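You operate a simulated robot arm through the tools that you are given. There is no shell and no other tool. Be economical: measure what you need, move in short steps, check, and stop when the job is done.

You run a simulated two-armed robot. Do the job below in one go: nothing can be reset, and whatever is moved stays where it is left.

TASK
Pick up the teal filter with the largest size on its label from the top of the orange bench with one hand, pass it to the other hand and put it on the top of the wall bench. Open the orange tilt bin, take the orange plug from the inside of the orange tilt bin and put it on top of the grey roll, then shut the bin. Open the gauge box lid. Do these in any order. Set down upright: teal filter.

Only the result counts: the job must be done as asked and must still hold three seconds after the hand-in. Knocking over, shifting, dropping, spilling or breaking anything else fails it. A push-on lid holds only when it is set on centred and level and pressed home; a screw cap is set on level and turned clockwise until tight.

THE ROBOT
Two 7-joint arms with two-finger parallel grippers on one trunk, on a base that drives. Base frame: it is fixed to the floor where the robot stands at the start and does not move with it; the origin is under the middle of the robot, x ahead of it, y to its left, z up; the surface under the hand at the start is at about z = 80. Units: cm, degrees, N and s.
The left shoulder is at the start at [7, 16.3, 114.5], the right one opposite. With the tool pointing down near the work surface each hand reaches from about 38 to 88 cm from the robot's upright axis, wherever it stands, measured 20 degrees to its own side. Places, roughly: gauge box lid [-1530, -570, 90]; grey roll (9x9x10 cm) [-740, -680, 20]; orange plug (4x4x4 cm) [-750, -680, 90]; orange tilt bin [-740, -680, 90]; top of the wall bench [60, -170, 90]. Payload 3.43 kg a hand.
The tool frame of a hand sits at the grasp point between the pads (the TCP): z along the fingers, y along the line on which they close. The tips reach 3.4 cm beyond it. The gripper opens to 12.8 cm. The fingers are 2.4 cm wide and 1.2 cm thick; the gripper's body (4.8 by 13 cm) begins 9.6 cm behind the TCP.
Orientation is that of the tool frame in the base frame, as [roll, pitch, yaw] about the fixed x, y, z axes, in that order (R = Rz(yaw) Ry(pitch) Rx(roll)). With the fingers straight down and closing along the base's y, the tool's x points along the base's -x, its y along +y and its z along -z.

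THE INTERFACE
- The arms move only by the tool jog_arm. It takes "left_moves", "right_moves" or both (then of equal length, played together; a hand with none holds still); each is a list of rows, each a list of 7 numbers: the turn, a rotation vector about the tool's x, y, z in degrees, then the shift along the tool's x, y, z in m, then the finger opening in m, from 0 to 0.128. In form: [[wx, wy, wz, x, y, z, gripper], ...]. A call has 1 to 10 rows; each row shifts and turns the commanded pose from where the row before left it, along the tool's axes as they then stand. A row lasts 0.2 s, in which the tool goes at most 5 cm and 8.6 degrees; a call with a longer step from one row to the next is refused whole, and so is a gripper value outside its range. Where a pose cannot be reached the arm comes as near as it can. A force on the tool above 40 N (or 10 N above the force at the start of the call, whichever is more), or a blocked arm, ends the call early, and 0.2 s more pass. Each finger travels about 15.3 cm/s and halts on what it meets, pressing with about 36 N; the grip force reading is that of the motor and also rises with nothing between the fingers. The clock runs only during rows and for 0.2 s after the last one: add rows that do not move to give the fingers time. It gives the time, the measured TCP pose, the force on the tool (base axes), the opening and the grip force at its end, in the units of the frame above (readings bear some noise), with the torque about the TCP (base axes, N m) and any sound that the robot's microphone picked up.
- Cameras (640 x 400 px; columns grow to the right, rows downward): "scene" is now at [13.39, -3.68, 136.56]; the picture's right is [-0.31, -0.95, 0.00], its down [-0.63, 0.20, -0.75] and it looks along [0.72, -0.23, -0.66] (base axes); focal length 271 px, centre (320, 200). "left" rides on the left gripper at [7.6, 1.1, -16] in its tool frame; the picture's right is [-0.15, 0.99, 0.00], its down [-0.88, -0.13, -0.46] and it looks along [-0.45, -0.07, 0.89] (tool axes); focal length 234 px, centre (320, 200). "right" rides on the right gripper at [7.6, -1.1, -16] in its tool frame; the picture's right is [0.15, 0.99, 0.00], its down [-0.88, 0.13, -0.46] and it looks along [-0.45, 0.07, 0.89] (tool axes); focal length 234 px, centre (320, 200). There is no depth. A picture from a camera that has moved, and an enlarged one, comes with that camera's place and axes in the base frame and with its lens. The place of the scene camera against the robot may be out by one fixed shift of up to 1.8 cm in any direction.
- snapshot(camera): a new picture of that camera. The clock stands still meanwhile.
- move_column(by): slides the trunk up (or, below 0, down) by that many cm; the arms and the scene camera ride with it, the base frame stays. It gives what a move gives, with no picture.
- base_move(legs): drives the robot by 1 to 6 legs, each [ahead, left, turn to the left] in cm, cm and degrees, along the robot's own axes; the way and the turn of a leg run together, so that a leg with both is an arc; at most 150 cm and 180 degrees a leg. The arms and the cameras ride along, it lands a little off, and it stops where it bumps. It gives what a move gives.
- turn_head(pan, tilt): turns the head with the scene camera to pan (to the left, within 86 degrees either way) and tilt (down, from -29 to 69), counted from straight ahead of the robot. It gives what a move gives.
- inspect(camera, box): a new picture of the part [left, top, right, bottom] of that camera's present view, enlarged. The clock stands still meanwhile.
- close_job(): hands the job in; it is judged then, once.

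Work in short steps. Places have to be worked out from the pictures, the camera data and where the tool is seen: move nearer, look again, correct. Check each grasp and each placing, and mend what went wrong. You have 165 turns and 130 pictures in all, those below and enlarged ones among them. Open the grippers and draw the arms clear of the work before you hand the job in, unless the task says otherwise.

The tools are called after "Request:" as name(argument=value, ...) on one line, values as JSON. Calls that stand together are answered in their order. jog_arm: Moves the arms, as the interface text tells. Its arguments: {"type":"object","properties":{"left_moves":{"type":"array"},"right_moves":{"type":"array"}},"required":[]} The other tools are called the same way: move_column (by) slides the trunk up or down; base_move (legs) drives the base; turn_head (pan, tilt) turns the head that bears the scene camera; snapshot (camera) takes a picture; inspect (camera, box) takes an enlarged picture of a part of a camera's view; close_job () hands the job in.

At the start:

```text
time: 0.0
left_tcp_pos: [52.15, -2.11, 103.53]
left_orientation: [179.9, 0.1, -179.9]
left_force: [0.1, 0.0, -0.1]
left_ft_torque: [0.02, -0.02, -0.01]
left_grip_width: 12.77
left_gripper_force: 0.1
right_tcp_pos: [46.45, -38.33, 104.43]
right_orientation: [-180.0, -0.1, 180.0]
right_force: [-0.1, 0.5, 0.1]
right_ft_torque: [0.02, -0.01, 0.02]
right_grip_width: 12.83
right_gripper_force: 0.0
trunk travel left (down, up): [-62.5, 31.5]
robot x, y, heading: [-0.01, 0.23, -0.2]
head pan, tilt: [-17.8, 41.0]
```

scene: 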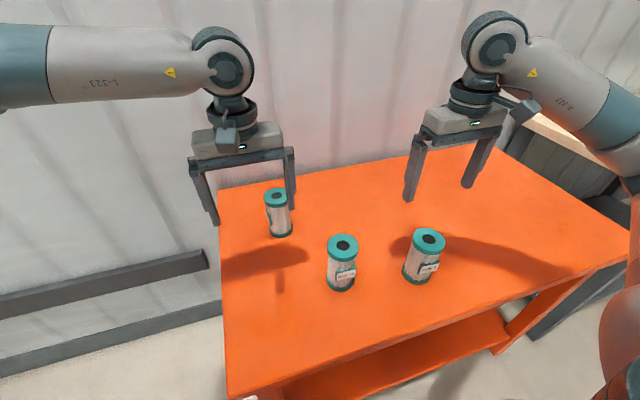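
right: 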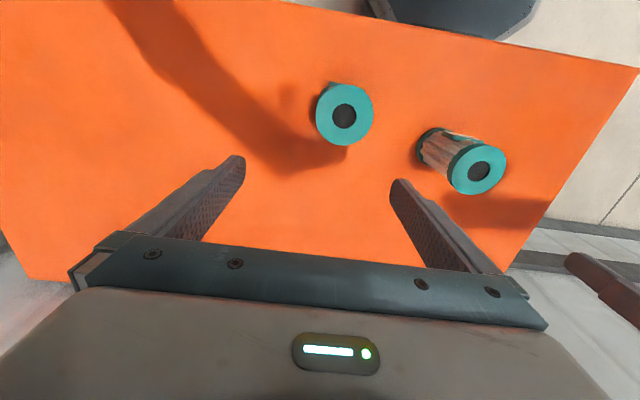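
left: 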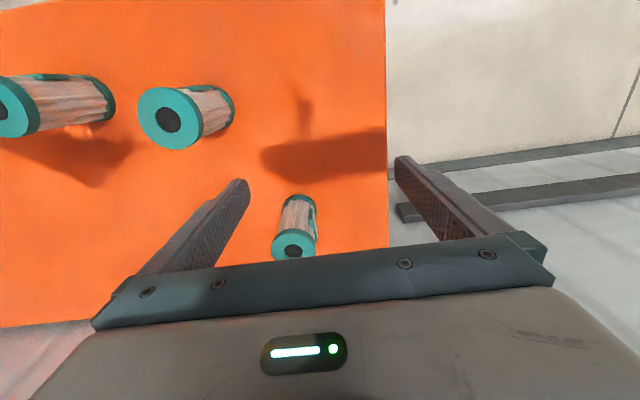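

The three teal filters stand on the orange bench; I enlarge their labels to read sizes.

Request:
inspect(camera="scene", box=[310, 220, 370, 300])

Request:
inspect(camera="scene", box=[390, 220, 450, 290])

Request:
inspect(camera="scene", box=[250, 180, 310, 245])

```text
5.00 times, centred on (340, 260) of scene
camera zoom: at [13.39, -3.68, 136.56], right [-0.31, -0.95, 0.0], down [-0.63, 0.2, -0.75], along [0.72, -0.23, -0.66], focal length 1354 px, centre (220, -100)
```

zoom: 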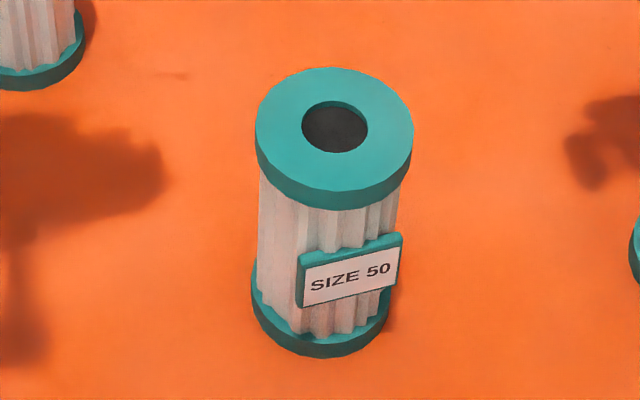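

```text
5.71 times, centred on (420, 255) of scene
camera zoom: at [13.39, -3.68, 136.56], right [-0.31, -0.95, 0.0], down [-0.63, 0.2, -0.75], along [0.72, -0.23, -0.66], focal length 1547 px, centre (-251, -114)
```

zoom: 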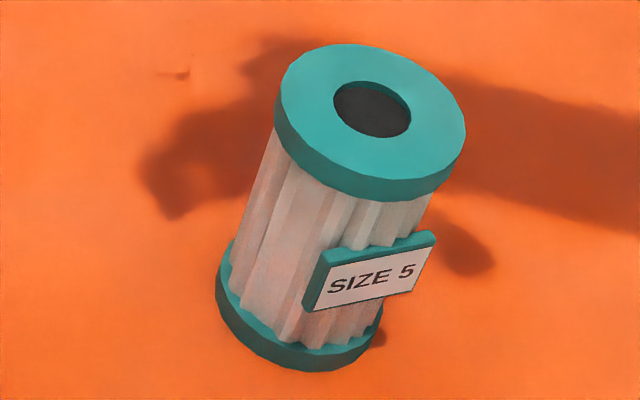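

```text
6.15 times, centred on (280, 212) of scene
camera zoom: at [13.39, -3.68, 136.56], right [-0.31, -0.95, 0.0], down [-0.63, 0.2, -0.75], along [0.72, -0.23, -0.66], focal length 1666 px, centre (566, 123)
```

zoom: 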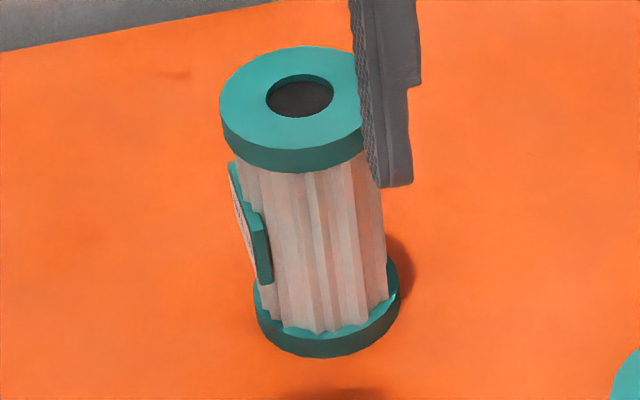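

The third filter's label faces away (+y side). I swing the left hand to +y and tilt it so its camera sees that label.

Request:
jog_arm(left_moves=[[0, 0, 0, 0, 0.04, -0.02, 0.128], [0, 0, 0, 0, 0.04, -0.02, 0.128], [0, 0, 0, 0, 0.04, 0, 0.128], [8, 0, 0, 0, 0.02, 0, 0.128], [8, 0, 0, 0, 0, 0, 0.128], [8, 0, 0, 0, 0, 0, 0.128], [8, 0, 0, 0, 0, 0, 0.128], [8, 0, 0, 0, 0, 0, 0.128]])

Request:
snapshot(camera="left")

Request:
turn_head(pan=-70, tilt=30)

Request:
snapshot(camera="scene")

```text
time: 1.8
left_tcp_pos: [52.01, 11.87, 107.41]
left_orientation: [-139.7, 0.0, -179.9]
left_force: [-0.3, 0.1, 0.2]
left_ft_torque: [-0.02, 0.01, 0.01]
left_grip_width: 12.79
left_gripper_force: 0.0
right_tcp_pos: [46.4, -38.25, 104.43]
right_orientation: [-180.0, 0.0, -180.0]
right_force: [0.3, -0.2, -0.6]
right_ft_torque: [0.04, -0.01, -0.03]
right_grip_width: 12.81
right_gripper_force: 0.1
trunk travel left (down, up): [-62.5, 31.5]
robot x, y, heading: [-0.12, 0.02, 0.2]
head pan, tilt: [-17.8, 41.0]
```

```text
123 pictures are left
camera left: at [44.49, 23.1, 118.83], right [0.15, 0.76, -0.64], down [0.88, 0.2, 0.43], along [0.45, -0.62, -0.64], focal length 234 px, centre (320, 200)
```

left: 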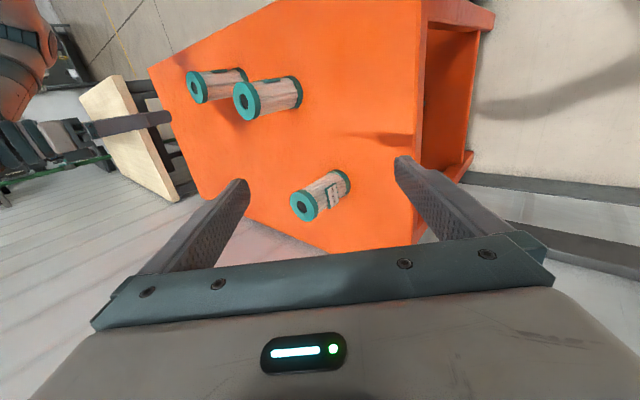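

```text
time: 3.0
left_tcp_pos: [52.12, 11.88, 107.42]
left_orientation: [-139.9, -0.1, -179.9]
left_force: [0.8, -0.1, -0.3]
left_ft_torque: [0.04, -0.03, 0.0]
left_grip_width: 12.78
left_gripper_force: 0.1
right_tcp_pos: [46.23, -38.26, 104.49]
right_orientation: [180.0, -0.1, -180.0]
right_force: [0.4, -0.1, 0.7]
right_ft_torque: [-0.02, -0.01, -0.01]
right_grip_width: 12.81
right_gripper_force: 0.1
trunk travel left (down, up): [-62.5, 31.5]
robot x, y, heading: [0.11, -0.18, -0.1]
head pan, tilt: [-70.0, 30.0]
```

```text
122 pictures are left
camera scene: at [8.46, -9.6, 138.25], right [-0.94, -0.34, 0.0], down [-0.17, 0.47, -0.87], along [0.3, -0.81, -0.5], focal length 271 px, centre (320, 200)
```

scene: 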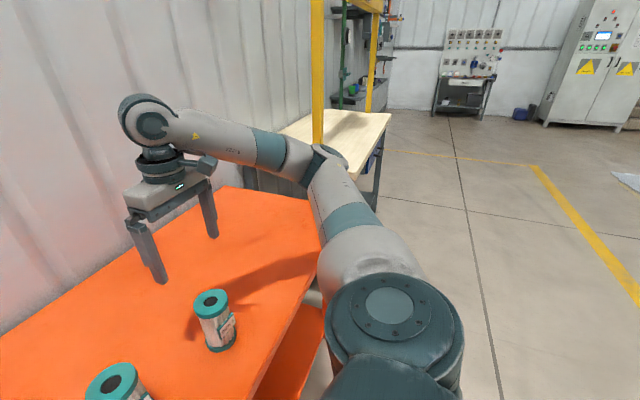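

The label is now in view of the left camera; I enlarge it.

Request:
inspect(camera="left", box=[316, 175, 356, 215])

Request:
inspect(camera="scene", box=[260, 40, 420, 180])

```text
10.00 times, centred on (336, 195) of left
camera zoom: at [44.49, 22.98, 118.86], right [0.15, 0.76, -0.64], down [0.88, 0.19, 0.43], along [0.45, -0.62, -0.64], focal length 2342 px, centre (160, 250)
```

zoom: 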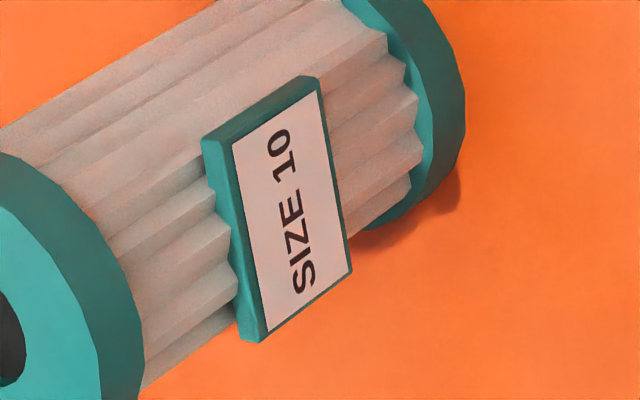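

```text
2.86 times, centred on (340, 110) of scene
camera zoom: at [8.46, -9.6, 138.25], right [-0.94, -0.34, 0.0], down [-0.17, 0.47, -0.87], along [0.3, -0.81, -0.5], focal length 774 px, centre (263, 457)
```

zoom: 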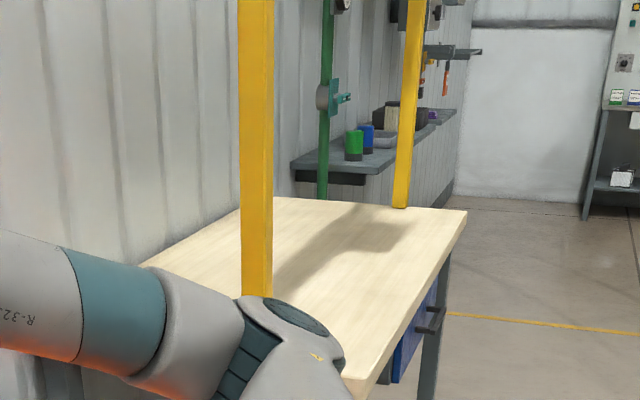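

SIZE 50 (the near middle filter, about [45.7, -19.2], top ≈93) is the target. I move the right hand over it to check with its camera.

Request:
jog_arm(right_moves=[[0, 0, 0, 0, 0.046, 0, 0.128], [0, 0, 0, 0, 0.048, 0, 0.128], [0, 0, 0, 0, 0.048, 0, 0.128], [0, 0, 0, 0, 0.048, 0, 0.128], [0, 0, 0, 0, 0, 0, 0.128]])

Request:
snapshot(camera="right")

Request:
turn_head(pan=-18, tilt=41)

Request:
snapshot(camera="scene")

```text
time: 4.2
left_tcp_pos: [52.02, 11.72, 107.55]
left_orientation: [-140.1, -0.1, -179.9]
left_force: [-0.4, 0.1, 0.8]
left_ft_torque: [0.04, -0.01, 0.01]
left_grip_width: 12.8
left_gripper_force: 0.0
right_tcp_pos: [46.28, -19.41, 104.43]
right_orientation: [179.9, 0.1, 179.9]
right_force: [-0.4, -0.1, 0.3]
right_ft_torque: [0.05, 0.0, 0.02]
right_grip_width: 12.78
right_gripper_force: 0.1
trunk travel left (down, up): [-62.5, 31.5]
robot x, y, heading: [0.04, 0.36, -0.2]
head pan, tilt: [-70.0, 30.0]
```

```text
119 pictures are left
camera right: at [38.66, -20.57, 120.36], right [-0.15, 0.99, 0.0], down [0.88, 0.13, 0.46], along [0.45, 0.07, -0.89], focal length 234 px, centre (320, 200)
```

right: 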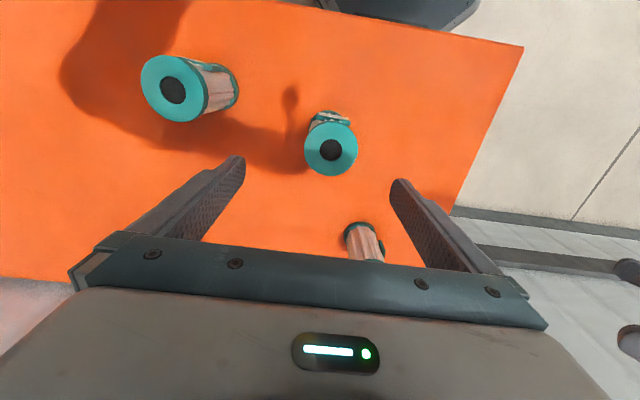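

```text
time: 5.4
left_tcp_pos: [52.19, 11.84, 107.51]
left_orientation: [-140.0, 0.0, -179.9]
left_force: [0.7, -0.3, -0.4]
left_ft_torque: [0.02, 0.01, 0.02]
left_grip_width: 12.83
left_gripper_force: 0.0
right_tcp_pos: [46.44, -19.3, 104.31]
right_orientation: [179.9, 0.0, -180.0]
right_force: [0.2, -0.6, 0.0]
right_ft_torque: [-0.02, -0.01, -0.03]
right_grip_width: 12.79
right_gripper_force: 0.1
trunk travel left (down, up): [-62.5, 31.5]
robot x, y, heading: [-0.08, -0.17, -0.1]
head pan, tilt: [-18.0, 41.0]
```

```text
118 pictures are left
camera scene: at [13.39, -3.69, 136.57], right [-0.31, -0.95, 0.0], down [-0.62, 0.2, -0.75], along [0.72, -0.23, -0.66], focal length 271 px, centre (320, 200)
```

scene: 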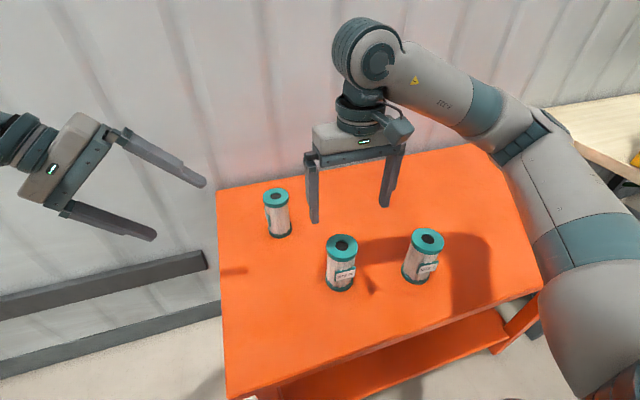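

The filter top is at about [45.6, -18.1]. I correct, descend to grip the upper part (TCP ≈ z 90.5), and close.

Request:
jog_arm(right_moves=[[0, 0, 0, 0.007, 0.012, 0, 0.128], [0, 0, 0, 0, 0, 0.045, 0.128], [0, 0, 0, 0, 0, 0.045, 0.128], [0, 0, 0, 0, 0, 0.03, 0.128], [0, 0, 0, 0, 0, 0, 0.128]])

Request:
snapshot(camera="right")

Request:
inspect(camera="scene", box=[280, 180, 440, 300])

```text
time: 6.6
left_tcp_pos: [52.1, 11.95, 107.33]
left_orientation: [-139.9, 0.0, -179.9]
left_force: [-0.2, 1.1, -0.2]
left_ft_torque: [0.02, 0.01, 0.05]
left_grip_width: 12.82
left_gripper_force: 0.1
right_tcp_pos: [45.56, -17.99, 92.39]
right_orientation: [179.9, 0.0, -180.0]
right_force: [0.3, 0.3, 0.1]
right_ft_torque: [-0.01, 0.0, -0.04]
right_grip_width: 12.81
right_gripper_force: 0.1
trunk travel left (down, up): [-62.5, 31.5]
robot x, y, heading: [0.15, 0.12, -0.2]
head pan, tilt: [-18.0, 41.0]
```

```text
117 pictures are left
camera right: at [38.04, -19.19, 108.26], right [-0.15, 0.99, 0.0], down [0.88, 0.13, 0.46], along [0.45, 0.07, -0.89], focal length 234 px, centre (320, 200)
```

right: 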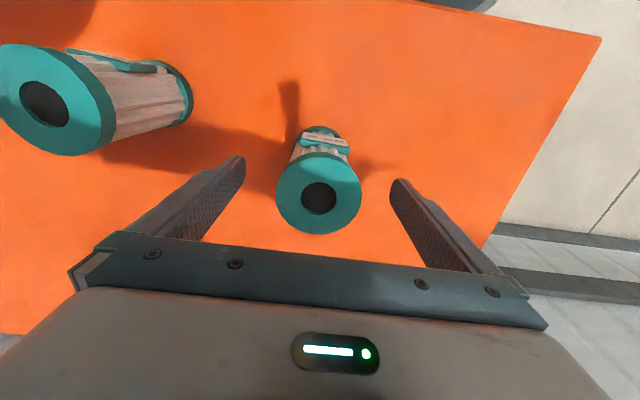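

```text
3.33 times, centred on (360, 240) of scene
camera zoom: at [13.37, -3.68, 136.57], right [-0.31, -0.95, 0.0], down [-0.62, 0.2, -0.75], along [0.72, -0.23, -0.66], focal length 902 px, centre (187, 67)
```

zoom: 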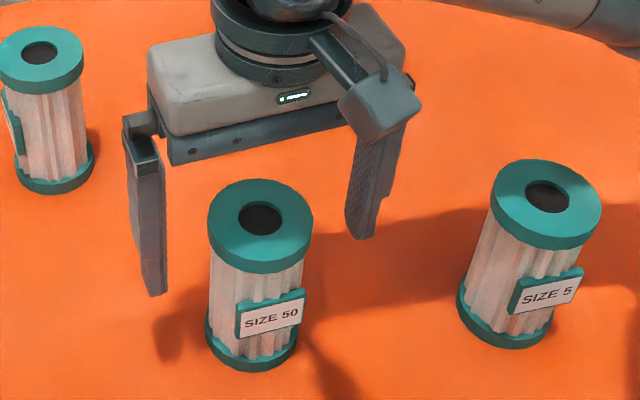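

Aligned: the filter is centred between fingers. Descend 2 cm more and close.

Request:
jog_arm(right_moves=[[0, 0, 0, -0.002, 0, 0.02, 0.128], [0, 0, 0, 0, 0, 0, 0.09], [0, 0, 0, 0, 0, 0, 0.05], [0, 0, 0, 0, 0, 0, 0.03], [0, 0, 0, 0, 0, 0, 0.03], [0, 0, 0, 0, 0, 0, 0.03]])

Request:
snapshot(camera="right")

```text
time: 8.0
left_tcp_pos: [52.1, 11.88, 107.49]
left_orientation: [-139.9, 0.0, -179.9]
left_force: [-0.5, -1.0, 0.2]
left_ft_torque: [0.0, 0.0, -0.02]
left_grip_width: 12.82
left_gripper_force: 0.1
right_tcp_pos: [45.82, -18.08, 90.35]
right_orientation: [-179.9, -0.1, 180.0]
right_force: [-0.6, 0.4, -0.5]
right_ft_torque: [0.05, -0.07, 0.05]
right_grip_width: 6.52
right_gripper_force: 35.4
trunk travel left (down, up): [-62.5, 31.5]
robot x, y, heading: [0.34, 0.05, 0.1]
head pan, tilt: [-18.0, 41.0]
```

```text
115 pictures are left
camera right: at [38.26, -19.19, 106.33], right [-0.15, 0.99, 0.0], down [0.88, 0.13, 0.46], along [0.45, 0.07, -0.89], focal length 234 px, centre (320, 200)
```

right: 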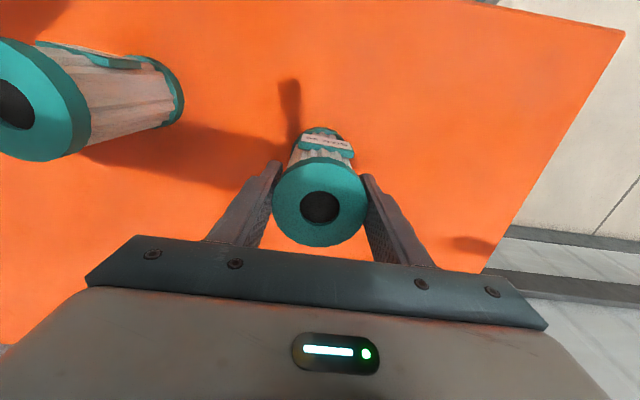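

Firm grip (6.5 cm). Lift straight up 20 cm.

Request:
jog_arm(right_moves=[[0, 0, 0, 0, 0, -0.02, 0.03], [0, 0, 0, 0, 0, -0.045, 0.03], [0, 0, 0, 0, 0, -0.045, 0.03], [0, 0, 0, 0, 0, -0.045, 0.03], [0, 0, 0, 0, 0, -0.045, 0.03], [0, 0, 0, 0, 0, 0, 0.03]])

Request:
snapshot(camera="scene")

```text
time: 9.4
left_tcp_pos: [52.16, 11.81, 107.32]
left_orientation: [-140.0, 0.1, -180.0]
left_force: [0.4, -0.3, -0.3]
left_ft_torque: [0.0, 0.0, 0.01]
left_grip_width: 12.82
left_gripper_force: 0.0
right_tcp_pos: [45.95, -18.15, 110.26]
right_orientation: [-179.9, -0.1, 179.9]
right_force: [-0.1, -0.3, -2.7]
right_ft_torque: [0.01, 0.01, -0.03]
right_grip_width: 6.52
right_gripper_force: 35.9
trunk travel left (down, up): [-62.5, 31.5]
robot x, y, heading: [0.01, -0.05, -0.2]
head pan, tilt: [-18.0, 41.0]
```

```text
114 pictures are left
camera scene: at [13.47, -3.75, 136.55], right [-0.31, -0.95, 0.0], down [-0.62, 0.2, -0.75], along [0.72, -0.23, -0.66], focal length 271 px, centre (320, 200)
```

scene: 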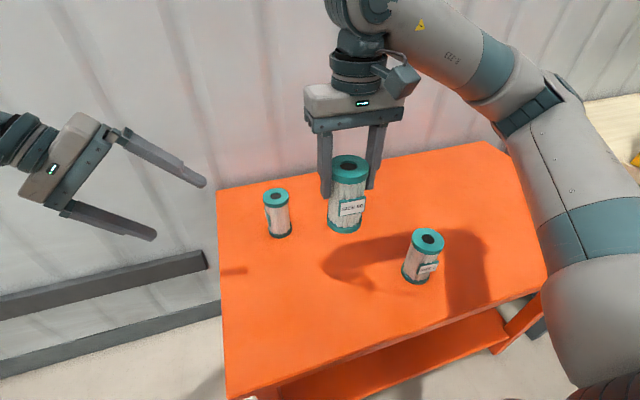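

Filter lifted. Now rotate the right hand +90° (label to the far -y side) and orient the left hand to point along -y, 30° below horizontal, closing along x.

Request:
jog_arm(right_moves=[[0, 0, -8.5, 0, 0, 0, 0.03], [0, 0, -8.5, 0, 0, 0, 0.03], [0, 0, -8.5, 0, 0, 0, 0.03], [0, 0, -8.5, 0, 0, 0, 0.03], [0, 0, -8.5, 0, 0, 0, 0.03], [0, 0, -8.5, 0, 0, 0, 0.03], [0, 0, -8.5, 0, 0, 0, 0.03], [0, 0, -8.5, 0, 0, 0, 0.03], [0, 0, -8.5, 0, 0, 0, 0.03], [0, 0, -8.5, 0, 0, 0, 0.03]], left_moves=[[8, 0, 0, 0, 0, 0, 0.128], [8, 0, 0, 0, 0, 0, 0.128], [4, 0, 0, 0, 0, -0.04, 0.128], [0, 0, -8.5, 0, 0, -0.03, 0.128], [0, 0, -8.5, 0, 0, 0, 0.128], [0, 0, -8.5, 0, 0, 0, 0.128], [0, 0, -8.5, 0, 0, 0, 0.128], [0, 0, -8.5, 0, 0, 0, 0.128], [0, 0, -8.5, 0, 0, 0, 0.128], [0, 0, -8.5, 0, 0, 0, 0.128]])

Request:
jog_arm(right_moves=[[0, 0, -5, 0, 0, 0, 0.03], [0, 0, 0, 0, 0, 0, 0.03], [0, 0, 0, 0, 0, 0, 0.03], [0, 0, 0, 0, 0, 0, 0.03], [0, 0, 0, 0, 0, 0, 0.03]], left_moves=[[0, 0, -8.5, 0, 0, 0, 0.128], [0, 0, -8.5, 0, 0, 0, 0.128], [0, 0, -8.5, 0, 0, 0, 0.128], [0, 0, -5, 0, 0, 0, 0.128], [0, 0, 0, 0, 0, 0, 0.128]])

Request:
snapshot(camera="scene")

```text
time: 11.6
left_tcp_pos: [52.16, 17.79, 111.18]
left_orientation: [-138.8, -48.4, -139.5]
left_force: [-0.2, 0.1, 0.0]
left_ft_torque: [0.0, 0.0, 0.01]
left_grip_width: 12.81
left_gripper_force: 0.0
right_tcp_pos: [44.59, -17.24, 110.33]
right_orientation: [-180.0, 0.1, -95.0]
right_force: [-0.4, -0.6, -1.8]
right_ft_torque: [-0.03, -0.05, -0.02]
right_grip_width: 6.53
right_gripper_force: 35.8
right hand out of reach, approached as far as the arm can: row 10
trunk travel left (down, up): [-62.5, 31.5]
robot x, y, heading: [0.25, -0.33, -0.2]
head pan, tilt: [-18.0, 41.0]
```

```text
time: 12.8
left_tcp_pos: [52.12, 17.82, 111.1]
left_orientation: [179.8, -60.0, -89.8]
left_force: [0.5, -0.1, 0.2]
left_ft_torque: [0.01, -0.02, -0.02]
left_grip_width: 12.78
left_gripper_force: 0.1
right_tcp_pos: [42.71, -16.2, 110.09]
right_orientation: [180.0, -0.1, -90.1]
right_force: [-0.3, 0.1, -3.2]
right_ft_torque: [0.01, 0.02, 0.01]
right_grip_width: 6.51
right_gripper_force: 35.8
right hand out of reach, approached as far as the arm can: row 1
trunk travel left (down, up): [-62.5, 31.5]
robot x, y, heading: [-0.22, 0.16, -0.1]
head pan, tilt: [-18.0, 41.0]
```

```text
113 pictures are left
camera scene: at [13.4, -3.71, 136.56], right [-0.31, -0.95, 0.0], down [-0.62, 0.2, -0.75], along [0.72, -0.23, -0.66], focal length 271 px, centre (320, 200)
```

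scene: 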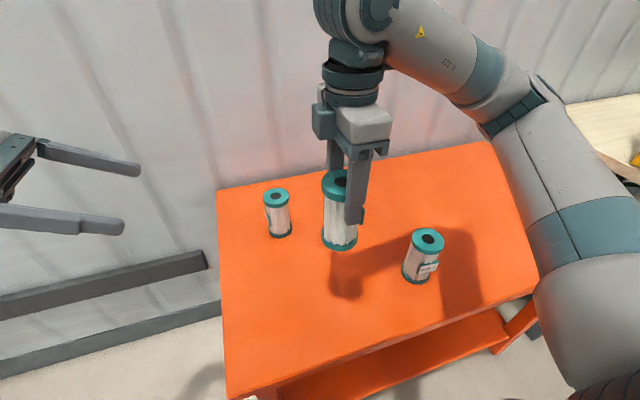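

Left is oriented as desired; the filter axis is now at about [42.7, -16.2]. I bring the left hand to a standoff 12 cm back along its pointing line and check.

Request:
jog_arm(left_moves=[[0, 0, 0, 0.0177, 0.0157, 0.0353, 0.128], [0, 0, 0, 0.0177, 0.0157, 0.0353, 0.128], [0, 0, 0, 0.0177, 0.0157, 0.0353, 0.128], [0, 0, 0, 0.0177, 0.0157, 0.0353, 0.128], [0, 0, 0, 0.0177, 0.0157, 0.0353, 0.128], [0, 0, 0, 0.0177, 0.0157, 0.0353, 0.128], [0, 0, 0, 0, 0, 0, 0.128]])

Request:
snapshot(camera="scene")

Request:
snapshot(camera="left")

```text
time: 14.4
left_tcp_pos: [42.61, -6.01, 109.62]
left_orientation: [-179.9, -60.1, -90.0]
left_force: [0.5, 1.1, 0.1]
left_ft_torque: [-0.05, -0.01, 0.0]
left_grip_width: 12.81
left_gripper_force: 0.1
right_tcp_pos: [42.82, -16.05, 110.05]
right_orientation: [-179.9, 0.0, -90.2]
right_force: [-0.3, 0.2, -1.8]
right_ft_torque: [-0.03, 0.0, 0.02]
right_grip_width: 6.48
right_gripper_force: 36.5
trunk travel left (down, up): [-62.5, 31.5]
robot x, y, heading: [0.06, 0.16, -0.1]
head pan, tilt: [-18.0, 41.0]
```

```text
112 pictures are left
camera scene: at [13.38, -3.57, 136.57], right [-0.31, -0.95, 0.0], down [-0.62, 0.2, -0.75], along [0.72, -0.23, -0.66], focal length 271 px, centre (320, 200)
```

scene: 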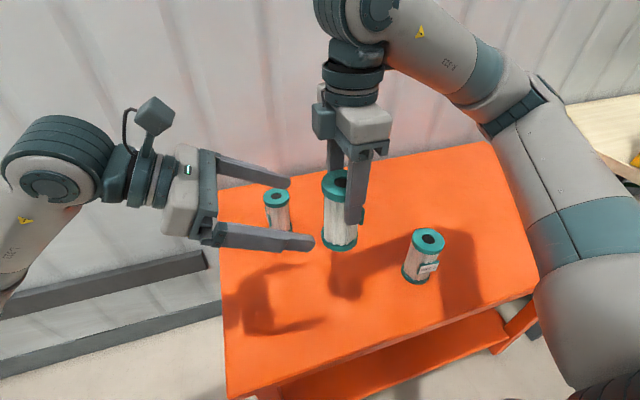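

```text
111 pictures are left
camera left: at [41.51, 4.12, 124.25], right [-0.99, 0.07, -0.13], down [0.13, 0.83, -0.54], along [0.07, -0.55, -0.83], focal length 234 px, centre (320, 200)
```

left: 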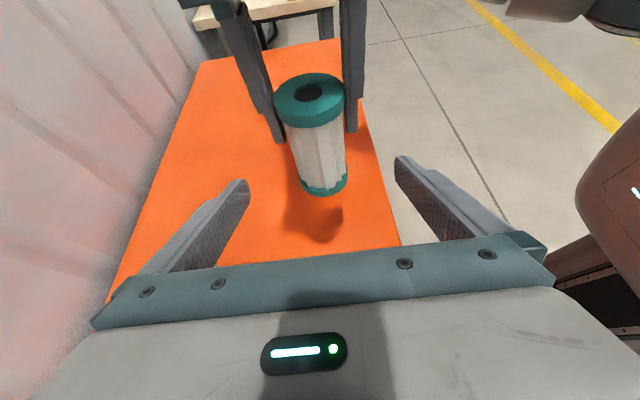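

Filter centred in the left view. I advance along the pointing direction to the lower part of the filter (TCP ≈ [42.8, -16.1, 102.3]).

Request:
jog_arm(left_moves=[[0, 0, 0, -0.013, -0.002, 0, 0.128], [0, 0, 0, 0, 0, 0.042, 0.128], [0, 0, 0, 0, 0, 0.042, 0.128], [0, 0, 0, 0, 0, 0.04, 0.128], [0, 0, 0, 0, 0, 0, 0.128]])

Request:
snapshot(camera="scene")

Request:
snapshot(camera="left")

```text
time: 15.6
left_tcp_pos: [42.84, -16.08, 102.53]
left_orientation: [-179.9, -60.0, -90.0]
left_force: [0.1, 0.7, -0.5]
left_ft_torque: [-0.01, -0.02, 0.0]
left_grip_width: 12.8
left_gripper_force: 0.1
right_tcp_pos: [42.82, -16.03, 110.1]
right_orientation: [180.0, -0.1, -90.1]
right_force: [-0.3, 0.4, -2.3]
right_ft_torque: [-0.02, 0.0, -0.01]
right_grip_width: 6.51
right_gripper_force: 35.5
trunk travel left (down, up): [-62.5, 31.5]
robot x, y, heading: [0.4, -0.05, -0.1]
head pan, tilt: [-18.0, 41.0]
```

```text
110 pictures are left
camera scene: at [13.39, -3.64, 136.57], right [-0.31, -0.95, 0.0], down [-0.62, 0.2, -0.75], along [0.72, -0.23, -0.66], focal length 271 px, centre (320, 200)
```

scene: 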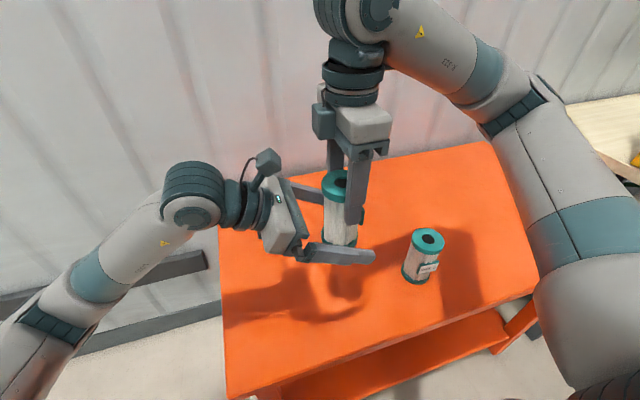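

```text
109 pictures are left
camera left: at [41.74, -5.94, 116.92], right [-0.99, 0.07, -0.13], down [0.13, 0.83, -0.54], along [0.07, -0.55, -0.83], focal length 234 px, centre (320, 200)
```

left: 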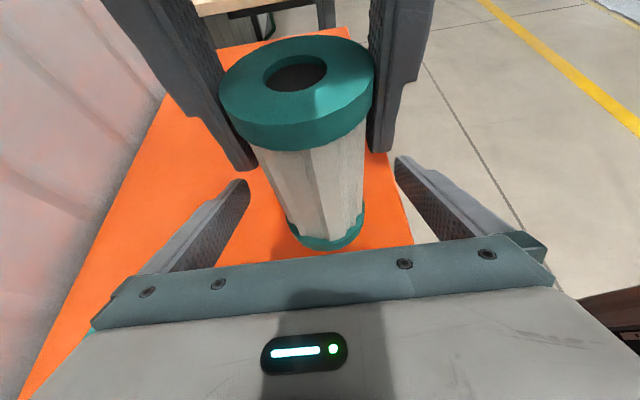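

Front lower edge computes to bottom z ≈ 99.3, so I raise the left hand 1 cm to leave clearance for setting down, then close it.

Request:
jog_arm(left_moves=[[0, 0, 0, 0.0087, 0, -0.005, 0.128], [0, 0, 0, 0, 0, 0, 0.09], [0, 0, 0, 0, 0, 0, 0.05], [0, 0, 0, 0, 0, 0, 0.03], [0, 0, 0, 0, 0, 0, 0.03], [0, 0, 0, 0, 0, 0, 0.03]])

Request:
snapshot(camera="left")

```text
time: 17.0
left_tcp_pos: [42.77, -16.23, 103.47]
left_orientation: [180.0, -60.0, -90.1]
left_force: [-10.6, 1.6, -0.3]
left_ft_torque: [-0.07, -0.63, 0.0]
left_grip_width: 6.51
left_gripper_force: 35.9
right_tcp_pos: [42.85, -16.07, 110.09]
right_orientation: [-179.9, 0.1, -90.3]
right_force: [10.6, -1.7, -0.8]
right_ft_torque: [-0.05, -0.15, 0.03]
right_grip_width: 6.5
right_gripper_force: 36.1
trunk travel left (down, up): [-62.5, 31.5]
robot x, y, heading: [0.15, -0.59, 0.0]
head pan, tilt: [-18.0, 41.0]
```

```text
108 pictures are left
camera left: at [41.71, -5.97, 117.93], right [-0.99, 0.07, -0.13], down [0.13, 0.83, -0.53], along [0.07, -0.55, -0.84], focal length 234 px, centre (320, 200)
```

left: 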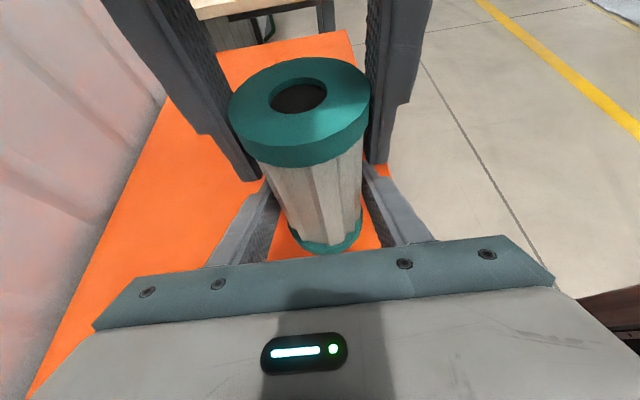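

Left gripped (6.51). Open the right hand fully and withdraw it upward.

Request:
jog_arm(right_moves=[[0, 0, 0, 0, 0, 0, 0.09], [0, 0, 0, 0, 0, 0, 0.12], [0, 0, 0, 0, 0, 0, 0.128], [0, 0, 0, 0, 0, -0.03, 0.128], [0, 0, 0, 0, 0, -0.045, 0.128], [0, 0, 0, 0, 0, -0.045, 0.128], [0, 0, 0, 0, 0, -0.02, 0.128]])

Request:
snapshot(camera="scene")

```text
time: 18.6
left_tcp_pos: [42.92, -15.93, 103.44]
left_orientation: [-180.0, -60.0, -89.9]
left_force: [-0.4, 0.2, -0.2]
left_ft_torque: [0.0, 0.02, -0.02]
left_grip_width: 6.53
left_gripper_force: 35.7
right_tcp_pos: [40.18, -14.47, 123.09]
right_orientation: [-180.0, 0.0, -90.1]
right_force: [-0.3, 0.4, 0.0]
right_ft_torque: [-0.02, -0.03, 0.01]
right_grip_width: 12.78
right_gripper_force: 0.0
right hand out of reach, approached as far as the arm can: row 4, 5, 6, 7
trunk travel left (down, up): [-62.5, 31.5]
robot x, y, heading: [-0.47, -0.12, -0.1]
head pan, tilt: [-18.0, 41.0]
```

```text
107 pictures are left
camera scene: at [13.38, -3.68, 136.56], right [-0.31, -0.95, 0.0], down [-0.62, 0.2, -0.75], along [0.72, -0.23, -0.66], focal length 271 px, centre (320, 200)
```

scene: 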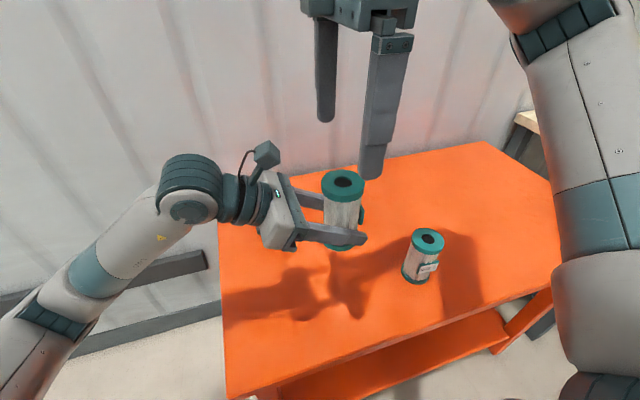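

Handover succeeded. Restore the right hand's yaw and move it to its own side; keep the left holding.

Request:
jog_arm(right_moves=[[0, 0, 8.5, 0, 0, 0, 0.128], [0, 0, 8.5, 0, 0, 0, 0.128], [0, 0, 8.5, 0, 0, 0, 0.128], [0, 0, 8.5, 0, 0, 0, 0.128], [0, 0, 8.5, 0, 0, 0, 0.128], [0, 0, 8.5, 0, 0, 0, 0.128], [0, 0, 8.5, 0, 0, 0, 0.128], [0, 0, 8.5, 0, 0, 0, 0.128], [0, 0, 8.5, 0, 0, 0, 0.128], [0, 0, 8.5, 0, 0, 0, 0.128]])

Request:
jog_arm(right_moves=[[0, 0, 5, 0, -0.04, 0, 0.128], [0, 0, 0, 0, -0.045, 0, 0.128], [0, 0, 0, 0, -0.045, 0, 0.128], [0, 0, 0, 0, -0.045, 0, 0.128], [0, 0, 0, 0, 0, 0, 0.128]])

Request:
base_move(legs=[[-35, 0, 0]])

Request:
turn_head(pan=-60, tilt=25)

Request:
snapshot(camera="scene")

```text
time: 20.8
left_tcp_pos: [42.88, -15.99, 103.48]
left_orientation: [179.8, -60.0, -90.0]
left_force: [-0.2, 0.7, 0.3]
left_ft_torque: [0.03, 0.02, -0.03]
left_grip_width: 6.45
left_gripper_force: 35.5
right_tcp_pos: [40.0, -14.49, 123.16]
right_orientation: [-180.0, 0.0, -175.2]
right_force: [-0.4, 0.0, 0.4]
right_ft_torque: [-0.03, 0.01, -0.02]
right_grip_width: 12.8
right_gripper_force: 0.1
trunk travel left (down, up): [-62.5, 31.5]
robot x, y, heading: [0.37, 0.23, -0.1]
head pan, tilt: [-18.0, 41.0]
```

```text
time: 22.0
left_tcp_pos: [42.92, -15.84, 103.44]
left_orientation: [179.9, -60.1, -89.9]
left_force: [0.6, 0.6, -0.4]
left_ft_torque: [-0.03, 0.02, -0.02]
left_grip_width: 6.48
left_gripper_force: 36.2
right_tcp_pos: [40.58, -31.71, 123.17]
right_orientation: [-180.0, -0.1, 180.0]
right_force: [-0.4, 0.2, -0.8]
right_ft_torque: [0.0, 0.01, 0.0]
right_grip_width: 12.8
right_gripper_force: 0.2
trunk travel left (down, up): [-62.5, 31.5]
robot x, y, heading: [-0.04, -0.03, 0.1]
head pan, tilt: [-18.0, 41.0]
```

```text
time: 24.3
left_tcp_pos: [7.55, -15.97, 103.5]
left_orientation: [-180.0, -60.0, -89.7]
left_force: [0.7, 0.2, 0.3]
left_ft_torque: [0.0, 0.01, 0.01]
left_grip_width: 6.49
left_gripper_force: 35.9
right_tcp_pos: [5.1, -31.88, 123.09]
right_orientation: [180.0, 0.0, -179.8]
right_force: [0.1, -0.3, -0.3]
right_ft_torque: [-0.01, -0.03, 0.02]
right_grip_width: 12.79
right_gripper_force: 0.0
trunk travel left (down, up): [-62.5, 31.5]
robot x, y, heading: [-35.28, -0.51, 0.1]
head pan, tilt: [-18.0, 41.0]
```

```text
time: 25.4
left_tcp_pos: [7.65, -15.98, 103.41]
left_orientation: [179.9, -60.0, -89.8]
left_force: [0.1, 0.1, 0.3]
left_ft_torque: [-0.01, -0.01, 0.02]
left_grip_width: 6.51
left_gripper_force: 36.2
right_tcp_pos: [5.2, -31.81, 123.12]
right_orientation: [-179.9, 0.0, -179.9]
right_force: [0.0, 0.1, 0.4]
right_ft_torque: [0.0, -0.02, 0.03]
right_grip_width: 12.79
right_gripper_force: 0.0
trunk travel left (down, up): [-62.5, 31.5]
robot x, y, heading: [-35.09, -0.09, 0.3]
head pan, tilt: [-60.0, 25.0]
```

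```text
106 pictures are left
camera scene: at [-25.32, -9.11, 139.04], right [-0.86, -0.5, 0.0], down [-0.21, 0.37, -0.91], along [0.46, -0.78, -0.42], focal length 271 px, centre (320, 200)
```

scene: 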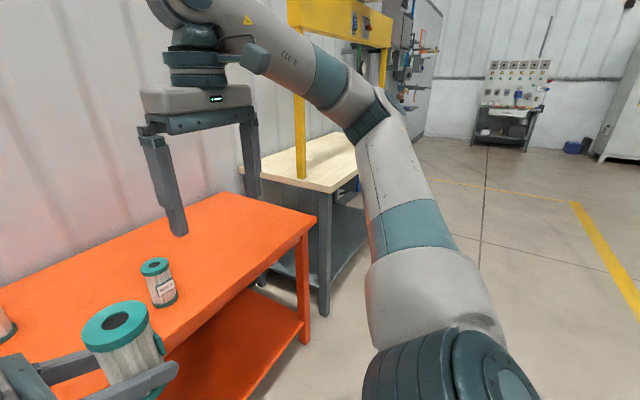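

The wall bench is beyond the orange bench to the right. I slide 150 cm right at this stand-off and look.

Request:
base_move(legs=[[0, -150, 0]])

Request:
turn_head(pan=-10, tilt=25)

Request:
snapshot(camera="scene")

```text
time: 32.8
left_tcp_pos: [8.94, -164.97, 103.39]
left_orientation: [-179.9, -60.0, -89.3]
left_force: [0.0, -0.1, -0.2]
left_ft_torque: [-0.02, -0.02, 0.0]
left_grip_width: 6.52
left_gripper_force: 35.6
right_tcp_pos: [6.82, -181.05, 123.12]
right_orientation: [179.9, 0.1, -179.3]
right_force: [-0.5, 0.1, 0.6]
right_ft_torque: [0.01, 0.02, -0.01]
right_grip_width: 12.81
right_gripper_force: 0.0
trunk travel left (down, up): [-62.5, 31.5]
robot x, y, heading: [-33.92, -149.69, 0.9]
head pan, tilt: [-60.0, 25.0]
```

```text
time: 34.0
left_tcp_pos: [8.96, -165.0, 103.45]
left_orientation: [180.0, -60.0, -89.2]
left_force: [0.3, -0.7, -0.1]
left_ft_torque: [0.01, 0.01, 0.01]
left_grip_width: 6.47
left_gripper_force: 36.4
right_tcp_pos: [6.65, -180.91, 123.09]
right_orientation: [-180.0, 0.1, -179.3]
right_force: [-0.3, 0.1, -1.1]
right_ft_torque: [-0.03, -0.02, 0.02]
right_grip_width: 12.82
right_gripper_force: 0.0
trunk travel left (down, up): [-62.5, 31.5]
robot x, y, heading: [-34.22, -149.68, 0.4]
head pan, tilt: [-10.0, 25.0]
```

```text
105 pictures are left
camera scene: at [-19.67, -152.08, 139.04], right [-0.16, -0.99, 0.0], down [-0.42, 0.07, -0.91], along [0.89, -0.15, -0.42], focal length 271 px, centre (320, 200)
```

scene: 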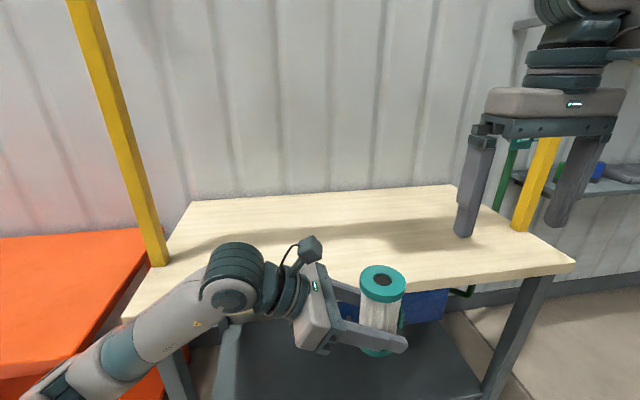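

Bench top computes to z≈90, front edge x≈30, y −116…−235, posts/beam near x≈50 with the beam at z≈155. I lower the right hand away from the beam height, then drive ahead 35 and right 8.

Request:
jog_arm(right_moves=[[0, 0, 0, 0, -0.03, 0.03, 0.128], [0, 0, 0, 0, -0.03, 0.03, 0.128], [0, 0, 0, 0, 0, 0.045, 0.128], [0, 0, 0, 0, 0, 0.045, 0.128], [0, 0, 0, 0, 0, 0, 0.128]])

Request:
base_move(legs=[[0, -8, 0], [25, 0, 0]])

Request:
turn_head(pan=0, tilt=40)

Request:
snapshot(camera="scene")

```text
time: 35.2
left_tcp_pos: [8.99, -165.03, 103.45]
left_orientation: [-180.0, -60.2, -89.2]
left_force: [0.2, 0.6, 0.0]
left_ft_torque: [0.0, -0.01, -0.02]
left_grip_width: 6.49
left_gripper_force: 36.1
right_tcp_pos: [6.86, -187.01, 108.14]
right_orientation: [-180.0, 0.0, -179.3]
right_force: [-0.3, 0.0, 0.0]
right_ft_torque: [-0.03, 0.01, 0.03]
right_grip_width: 12.79
right_gripper_force: 0.0
trunk travel left (down, up): [-62.5, 31.5]
robot x, y, heading: [-34.32, -149.66, 0.6]
head pan, tilt: [-10.0, 25.0]
```

```text
time: 37.4
left_tcp_pos: [25.74, -172.85, 103.19]
left_orientation: [179.4, -59.6, -88.2]
left_force: [0.8, -0.6, -1.5]
left_ft_torque: [-0.04, -0.03, 0.01]
left_grip_width: 6.5
left_gripper_force: 36.2
right_tcp_pos: [23.97, -194.92, 108.31]
right_orientation: [179.7, 0.5, -178.6]
right_force: [0.2, 0.0, 0.4]
right_ft_torque: [0.01, 0.0, 0.01]
right_grip_width: 12.78
right_gripper_force: 0.0
trunk travel left (down, up): [-62.5, 31.5]
robot x, y, heading: [-16.46, -157.33, 1.3]
head pan, tilt: [-10.0, 25.0]
stopped in leg 2: the robot was blocked; the commanded pose is now the measured one
```

```text
time: 38.1
left_tcp_pos: [25.72, -172.84, 103.17]
left_orientation: [179.3, -59.5, -88.2]
left_force: [-0.4, -0.4, -2.1]
left_ft_torque: [0.01, 0.03, 0.02]
left_grip_width: 6.47
left_gripper_force: 35.6
right_tcp_pos: [23.81, -194.87, 108.31]
right_orientation: [179.8, 0.5, -178.8]
right_force: [-0.2, -0.1, 0.8]
right_ft_torque: [-0.02, 0.04, 0.04]
right_grip_width: 12.79
right_gripper_force: 0.1
trunk travel left (down, up): [-62.5, 31.5]
robot x, y, heading: [-16.23, -157.38, 1.3]
head pan, tilt: [0.0, 40.0]
```

```text
104 pictures are left
camera scene: at [-3.83, -158.74, 136.89], right [0.02, -1.0, 0.0], down [-0.63, -0.01, -0.77], along [0.77, 0.02, -0.63], focal length 271 px, centre (320, 200)
```

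scene: 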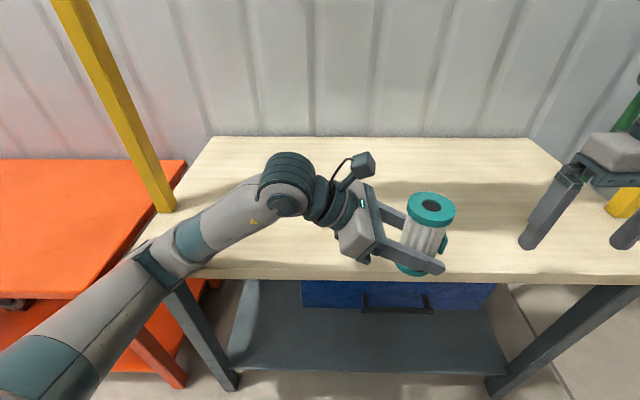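

Blocked — most likely the left elbow touched the bench edge. I back off, raise the trunk, and reach the arm further forward so the elbow rises and stays behind the edge.

Request:
base_move(legs=[[-8, 0, 0]])

Request:
move_column(by=14)

Request:
jog_arm(left_moves=[[0, 0, 0, 0, -0.04, 0, 0.03], [0, 0, 0, 0, -0.04, 0, 0.03], [0, 0, 0, 0, -0.04, 0, 0.03], [0, 0, 0, 0, -0.04, 0, 0.03], [0, 0, 0, 0, 0, 0, 0.03]])

Request:
snapshot(camera="scene")

```text
time: 38.8
left_tcp_pos: [25.46, -172.87, 103.11]
left_orientation: [179.6, -59.6, -88.5]
left_force: [-0.6, -0.1, -1.6]
left_ft_torque: [-0.02, -0.01, 0.01]
left_grip_width: 6.48
left_gripper_force: 35.9
right_tcp_pos: [24.02, -194.78, 108.15]
right_orientation: [179.6, 0.4, -178.6]
right_force: [0.0, 0.1, 0.2]
right_ft_torque: [0.0, -0.01, 0.01]
right_grip_width: 12.82
right_gripper_force: 0.1
trunk travel left (down, up): [-62.5, 31.5]
robot x, y, heading: [-16.2, -157.68, 1.1]
head pan, tilt: [0.0, 40.0]
stopped in leg 1: the robot was blocked; the commanded pose is now the measured one
```

```text
time: 40.5
left_tcp_pos: [26.65, -172.54, 116.83]
left_orientation: [178.2, -59.8, -87.2]
left_force: [-0.5, 0.6, -2.0]
left_ft_torque: [-0.01, 0.0, 0.02]
left_grip_width: 6.46
left_gripper_force: 35.9
right_tcp_pos: [24.96, -194.42, 122.02]
right_orientation: [179.9, -0.1, -178.7]
right_force: [-0.3, 1.1, 0.3]
right_ft_torque: [0.02, -0.02, -0.03]
right_grip_width: 12.79
right_gripper_force: 0.1
trunk travel left (down, up): [-76.5, 17.5]
robot x, y, heading: [-16.25, -157.52, 1.3]
head pan, tilt: [0.0, 40.0]
```

```text
time: 41.7
left_tcp_pos: [42.63, -172.29, 116.6]
left_orientation: [178.3, -59.8, -87.3]
left_force: [0.3, 0.2, -2.2]
left_ft_torque: [0.02, 0.01, 0.01]
left_grip_width: 6.49
left_gripper_force: 36.0
right_tcp_pos: [24.79, -194.38, 122.1]
right_orientation: [179.8, -0.1, -178.7]
right_force: [-0.1, 0.1, 0.2]
right_ft_torque: [-0.03, -0.02, -0.01]
right_grip_width: 12.8
right_gripper_force: 0.0
trunk travel left (down, up): [-76.5, 17.5]
robot x, y, heading: [-16.63, -157.69, 1.3]
head pan, tilt: [0.0, 40.0]
```

```text
103 pictures are left
camera scene: at [-2.62, -158.22, 150.72], right [0.02, -1.0, 0.0], down [-0.64, -0.01, -0.77], along [0.77, 0.02, -0.64], focal length 271 px, centre (320, 200)
```

scene: 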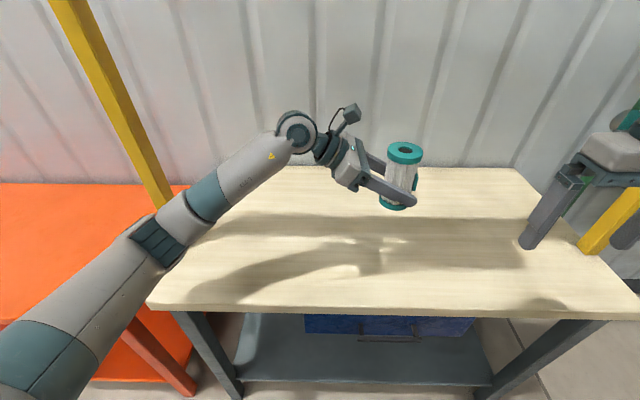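

Arm is free and now reaches over the bench (x≈42.6). Correct the slight roll and lower by 17 cm with the arm, then check.

Request:
jog_arm(left_moves=[[1.7, 0, 0, 0, 0, 0, 0.03], [0, 0, 0, -0.0347, 0, 0.02, 0.03], [0, 0, 0, -0.0347, 0, 0.02, 0.03], [0, 0, 0, -0.0347, 0, 0.02, 0.03], [0, 0, 0, -0.0347, 0, 0.02, 0.03], [0, 0, 0, 0, 0, 0, 0.03]])

Request:
snapshot(camera="scene")

Request:
snapshot(camera="left")

```text
time: 43.1
left_tcp_pos: [42.65, -172.32, 100.57]
left_orientation: [-180.0, -59.8, -87.3]
left_force: [0.6, 0.6, -2.3]
left_ft_torque: [-0.02, -0.03, 0.0]
left_grip_width: 6.51
left_gripper_force: 36.2
right_tcp_pos: [24.86, -194.44, 122.02]
right_orientation: [-180.0, 0.0, -178.6]
right_force: [0.8, 0.1, -0.1]
right_ft_torque: [-0.03, 0.01, -0.02]
right_grip_width: 12.79
right_gripper_force: 0.0
trunk travel left (down, up): [-76.5, 17.5]
robot x, y, heading: [-16.12, -157.57, 1.3]
head pan, tilt: [0.0, 40.0]
```

```text
102 pictures are left
camera scene: at [-2.58, -158.25, 150.71], right [0.02, -1.0, 0.0], down [-0.64, -0.01, -0.77], along [0.77, 0.02, -0.64], focal length 271 px, centre (320, 200)
```

scene: 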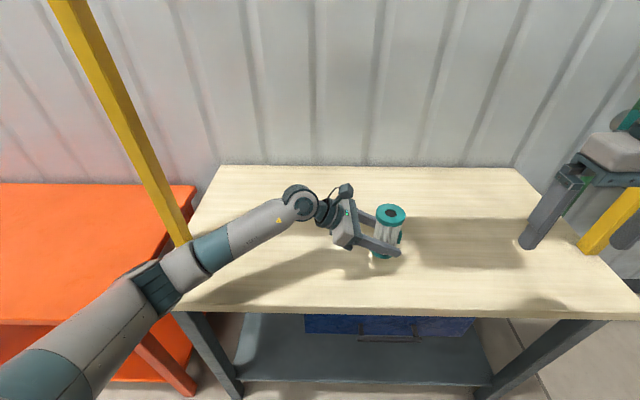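

```text
101 pictures are left
camera left: at [41.01, -162.26, 115.05], right [-0.99, 0.03, -0.13], down [0.09, 0.84, -0.53], along [0.09, -0.54, -0.84], focal length 234 px, centre (320, 200)
```

left: 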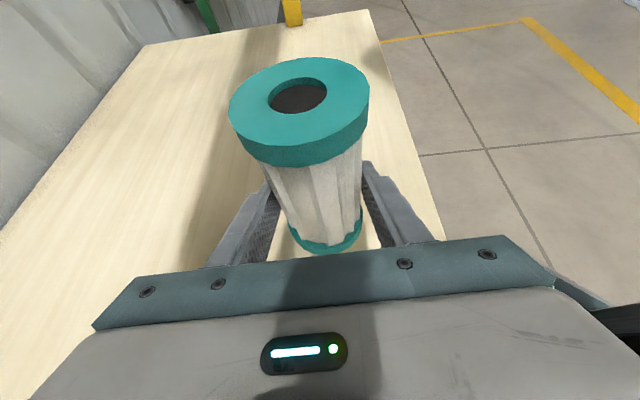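

Lower 4 cm more, then check force.

Request:
jog_arm(left_moves=[[0, 0, 0, -0.0174, 0, 0.01, 0.03], [0, 0, 0, -0.0174, 0, 0.01, 0.03], [0, 0, 0, 0, 0, 0, 0.03]])

Request:
inspect(camera="scene", box=[320, 180, 440, 280])

```text
time: 43.9
left_tcp_pos: [42.5, -172.14, 96.51]
left_orientation: [180.0, -59.8, -87.3]
left_force: [-0.1, 0.0, -2.5]
left_ft_torque: [0.01, 0.0, 0.02]
left_grip_width: 6.49
left_gripper_force: 36.4
right_tcp_pos: [24.8, -194.47, 122.09]
right_orientation: [-180.0, -0.1, -178.7]
right_force: [-0.6, 0.3, 0.7]
right_ft_torque: [0.02, -0.01, 0.04]
right_grip_width: 12.79
right_gripper_force: 0.0
trunk travel left (down, up): [-76.5, 17.5]
robot x, y, heading: [-16.66, -157.24, 1.5]
head pan, tilt: [0.0, 40.0]
```

```text
4.00 times, centred on (380, 230) of scene
camera zoom: at [-2.57, -158.24, 150.71], right [0.02, -1.0, 0.0], down [-0.64, -0.01, -0.77], along [0.77, 0.02, -0.64], focal length 1083 px, centre (80, 80)
```

zoom: 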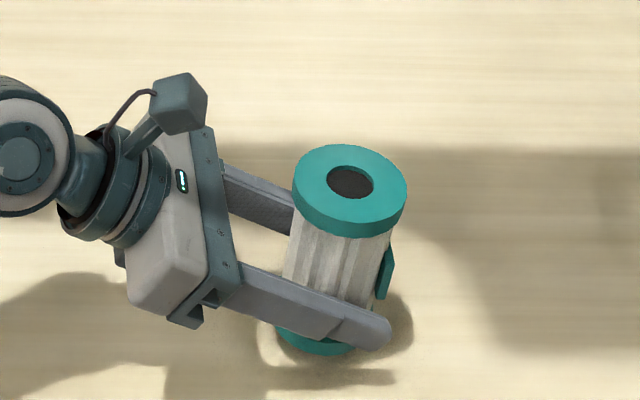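

Small 0.5 cm steps down until contact force shows.

Request:
jog_arm(left_moves=[[0, 0, 0, -0.0043, 0, 0.0025, 0.03], [0, 0, 0, -0.0043, 0, 0.0025, 0.03], [0, 0, 0, -0.0035, 0, 0.002, 0.03], [0, 0, 0, 0, 0, 0, 0.03]])

Request:
jog_arm(left_moves=[[0, 0, 0, -0.0026, 0, 0.0015, 0.03], [0, 0, 0, -0.0026, 0, 0.0015, 0.03], [0, 0, 0, 0, 0, 0, 0.03]])

```text
time: 44.9
left_tcp_pos: [42.52, -171.98, 95.17]
left_orientation: [180.0, -59.8, -87.3]
left_force: [0.5, 0.2, -3.3]
left_ft_torque: [0.01, 0.01, 0.01]
left_grip_width: 6.5
left_gripper_force: 36.1
right_tcp_pos: [24.84, -194.43, 122.07]
right_orientation: [179.9, -0.1, -178.7]
right_force: [-0.2, 0.1, -0.3]
right_ft_torque: [0.01, -0.01, 0.01]
right_grip_width: 12.79
right_gripper_force: 0.1
trunk travel left (down, up): [-76.5, 17.5]
robot x, y, heading: [-16.38, -157.65, 1.1]
head pan, tilt: [0.0, 40.0]
```

```text
time: 45.7
left_tcp_pos: [42.58, -172.04, 94.57]
left_orientation: [-180.0, -59.9, -87.3]
left_force: [0.0, -0.2, -1.8]
left_ft_torque: [0.02, -0.03, 0.01]
left_grip_width: 6.47
left_gripper_force: 36.3
right_tcp_pos: [24.84, -194.46, 122.03]
right_orientation: [179.9, -0.2, -178.7]
right_force: [-0.3, 0.2, -0.5]
right_ft_torque: [-0.02, -0.02, -0.02]
right_grip_width: 12.81
right_gripper_force: 0.1
trunk travel left (down, up): [-76.5, 17.5]
robot x, y, heading: [-16.33, -157.46, 1.4]
head pan, tilt: [0.0, 40.0]
```

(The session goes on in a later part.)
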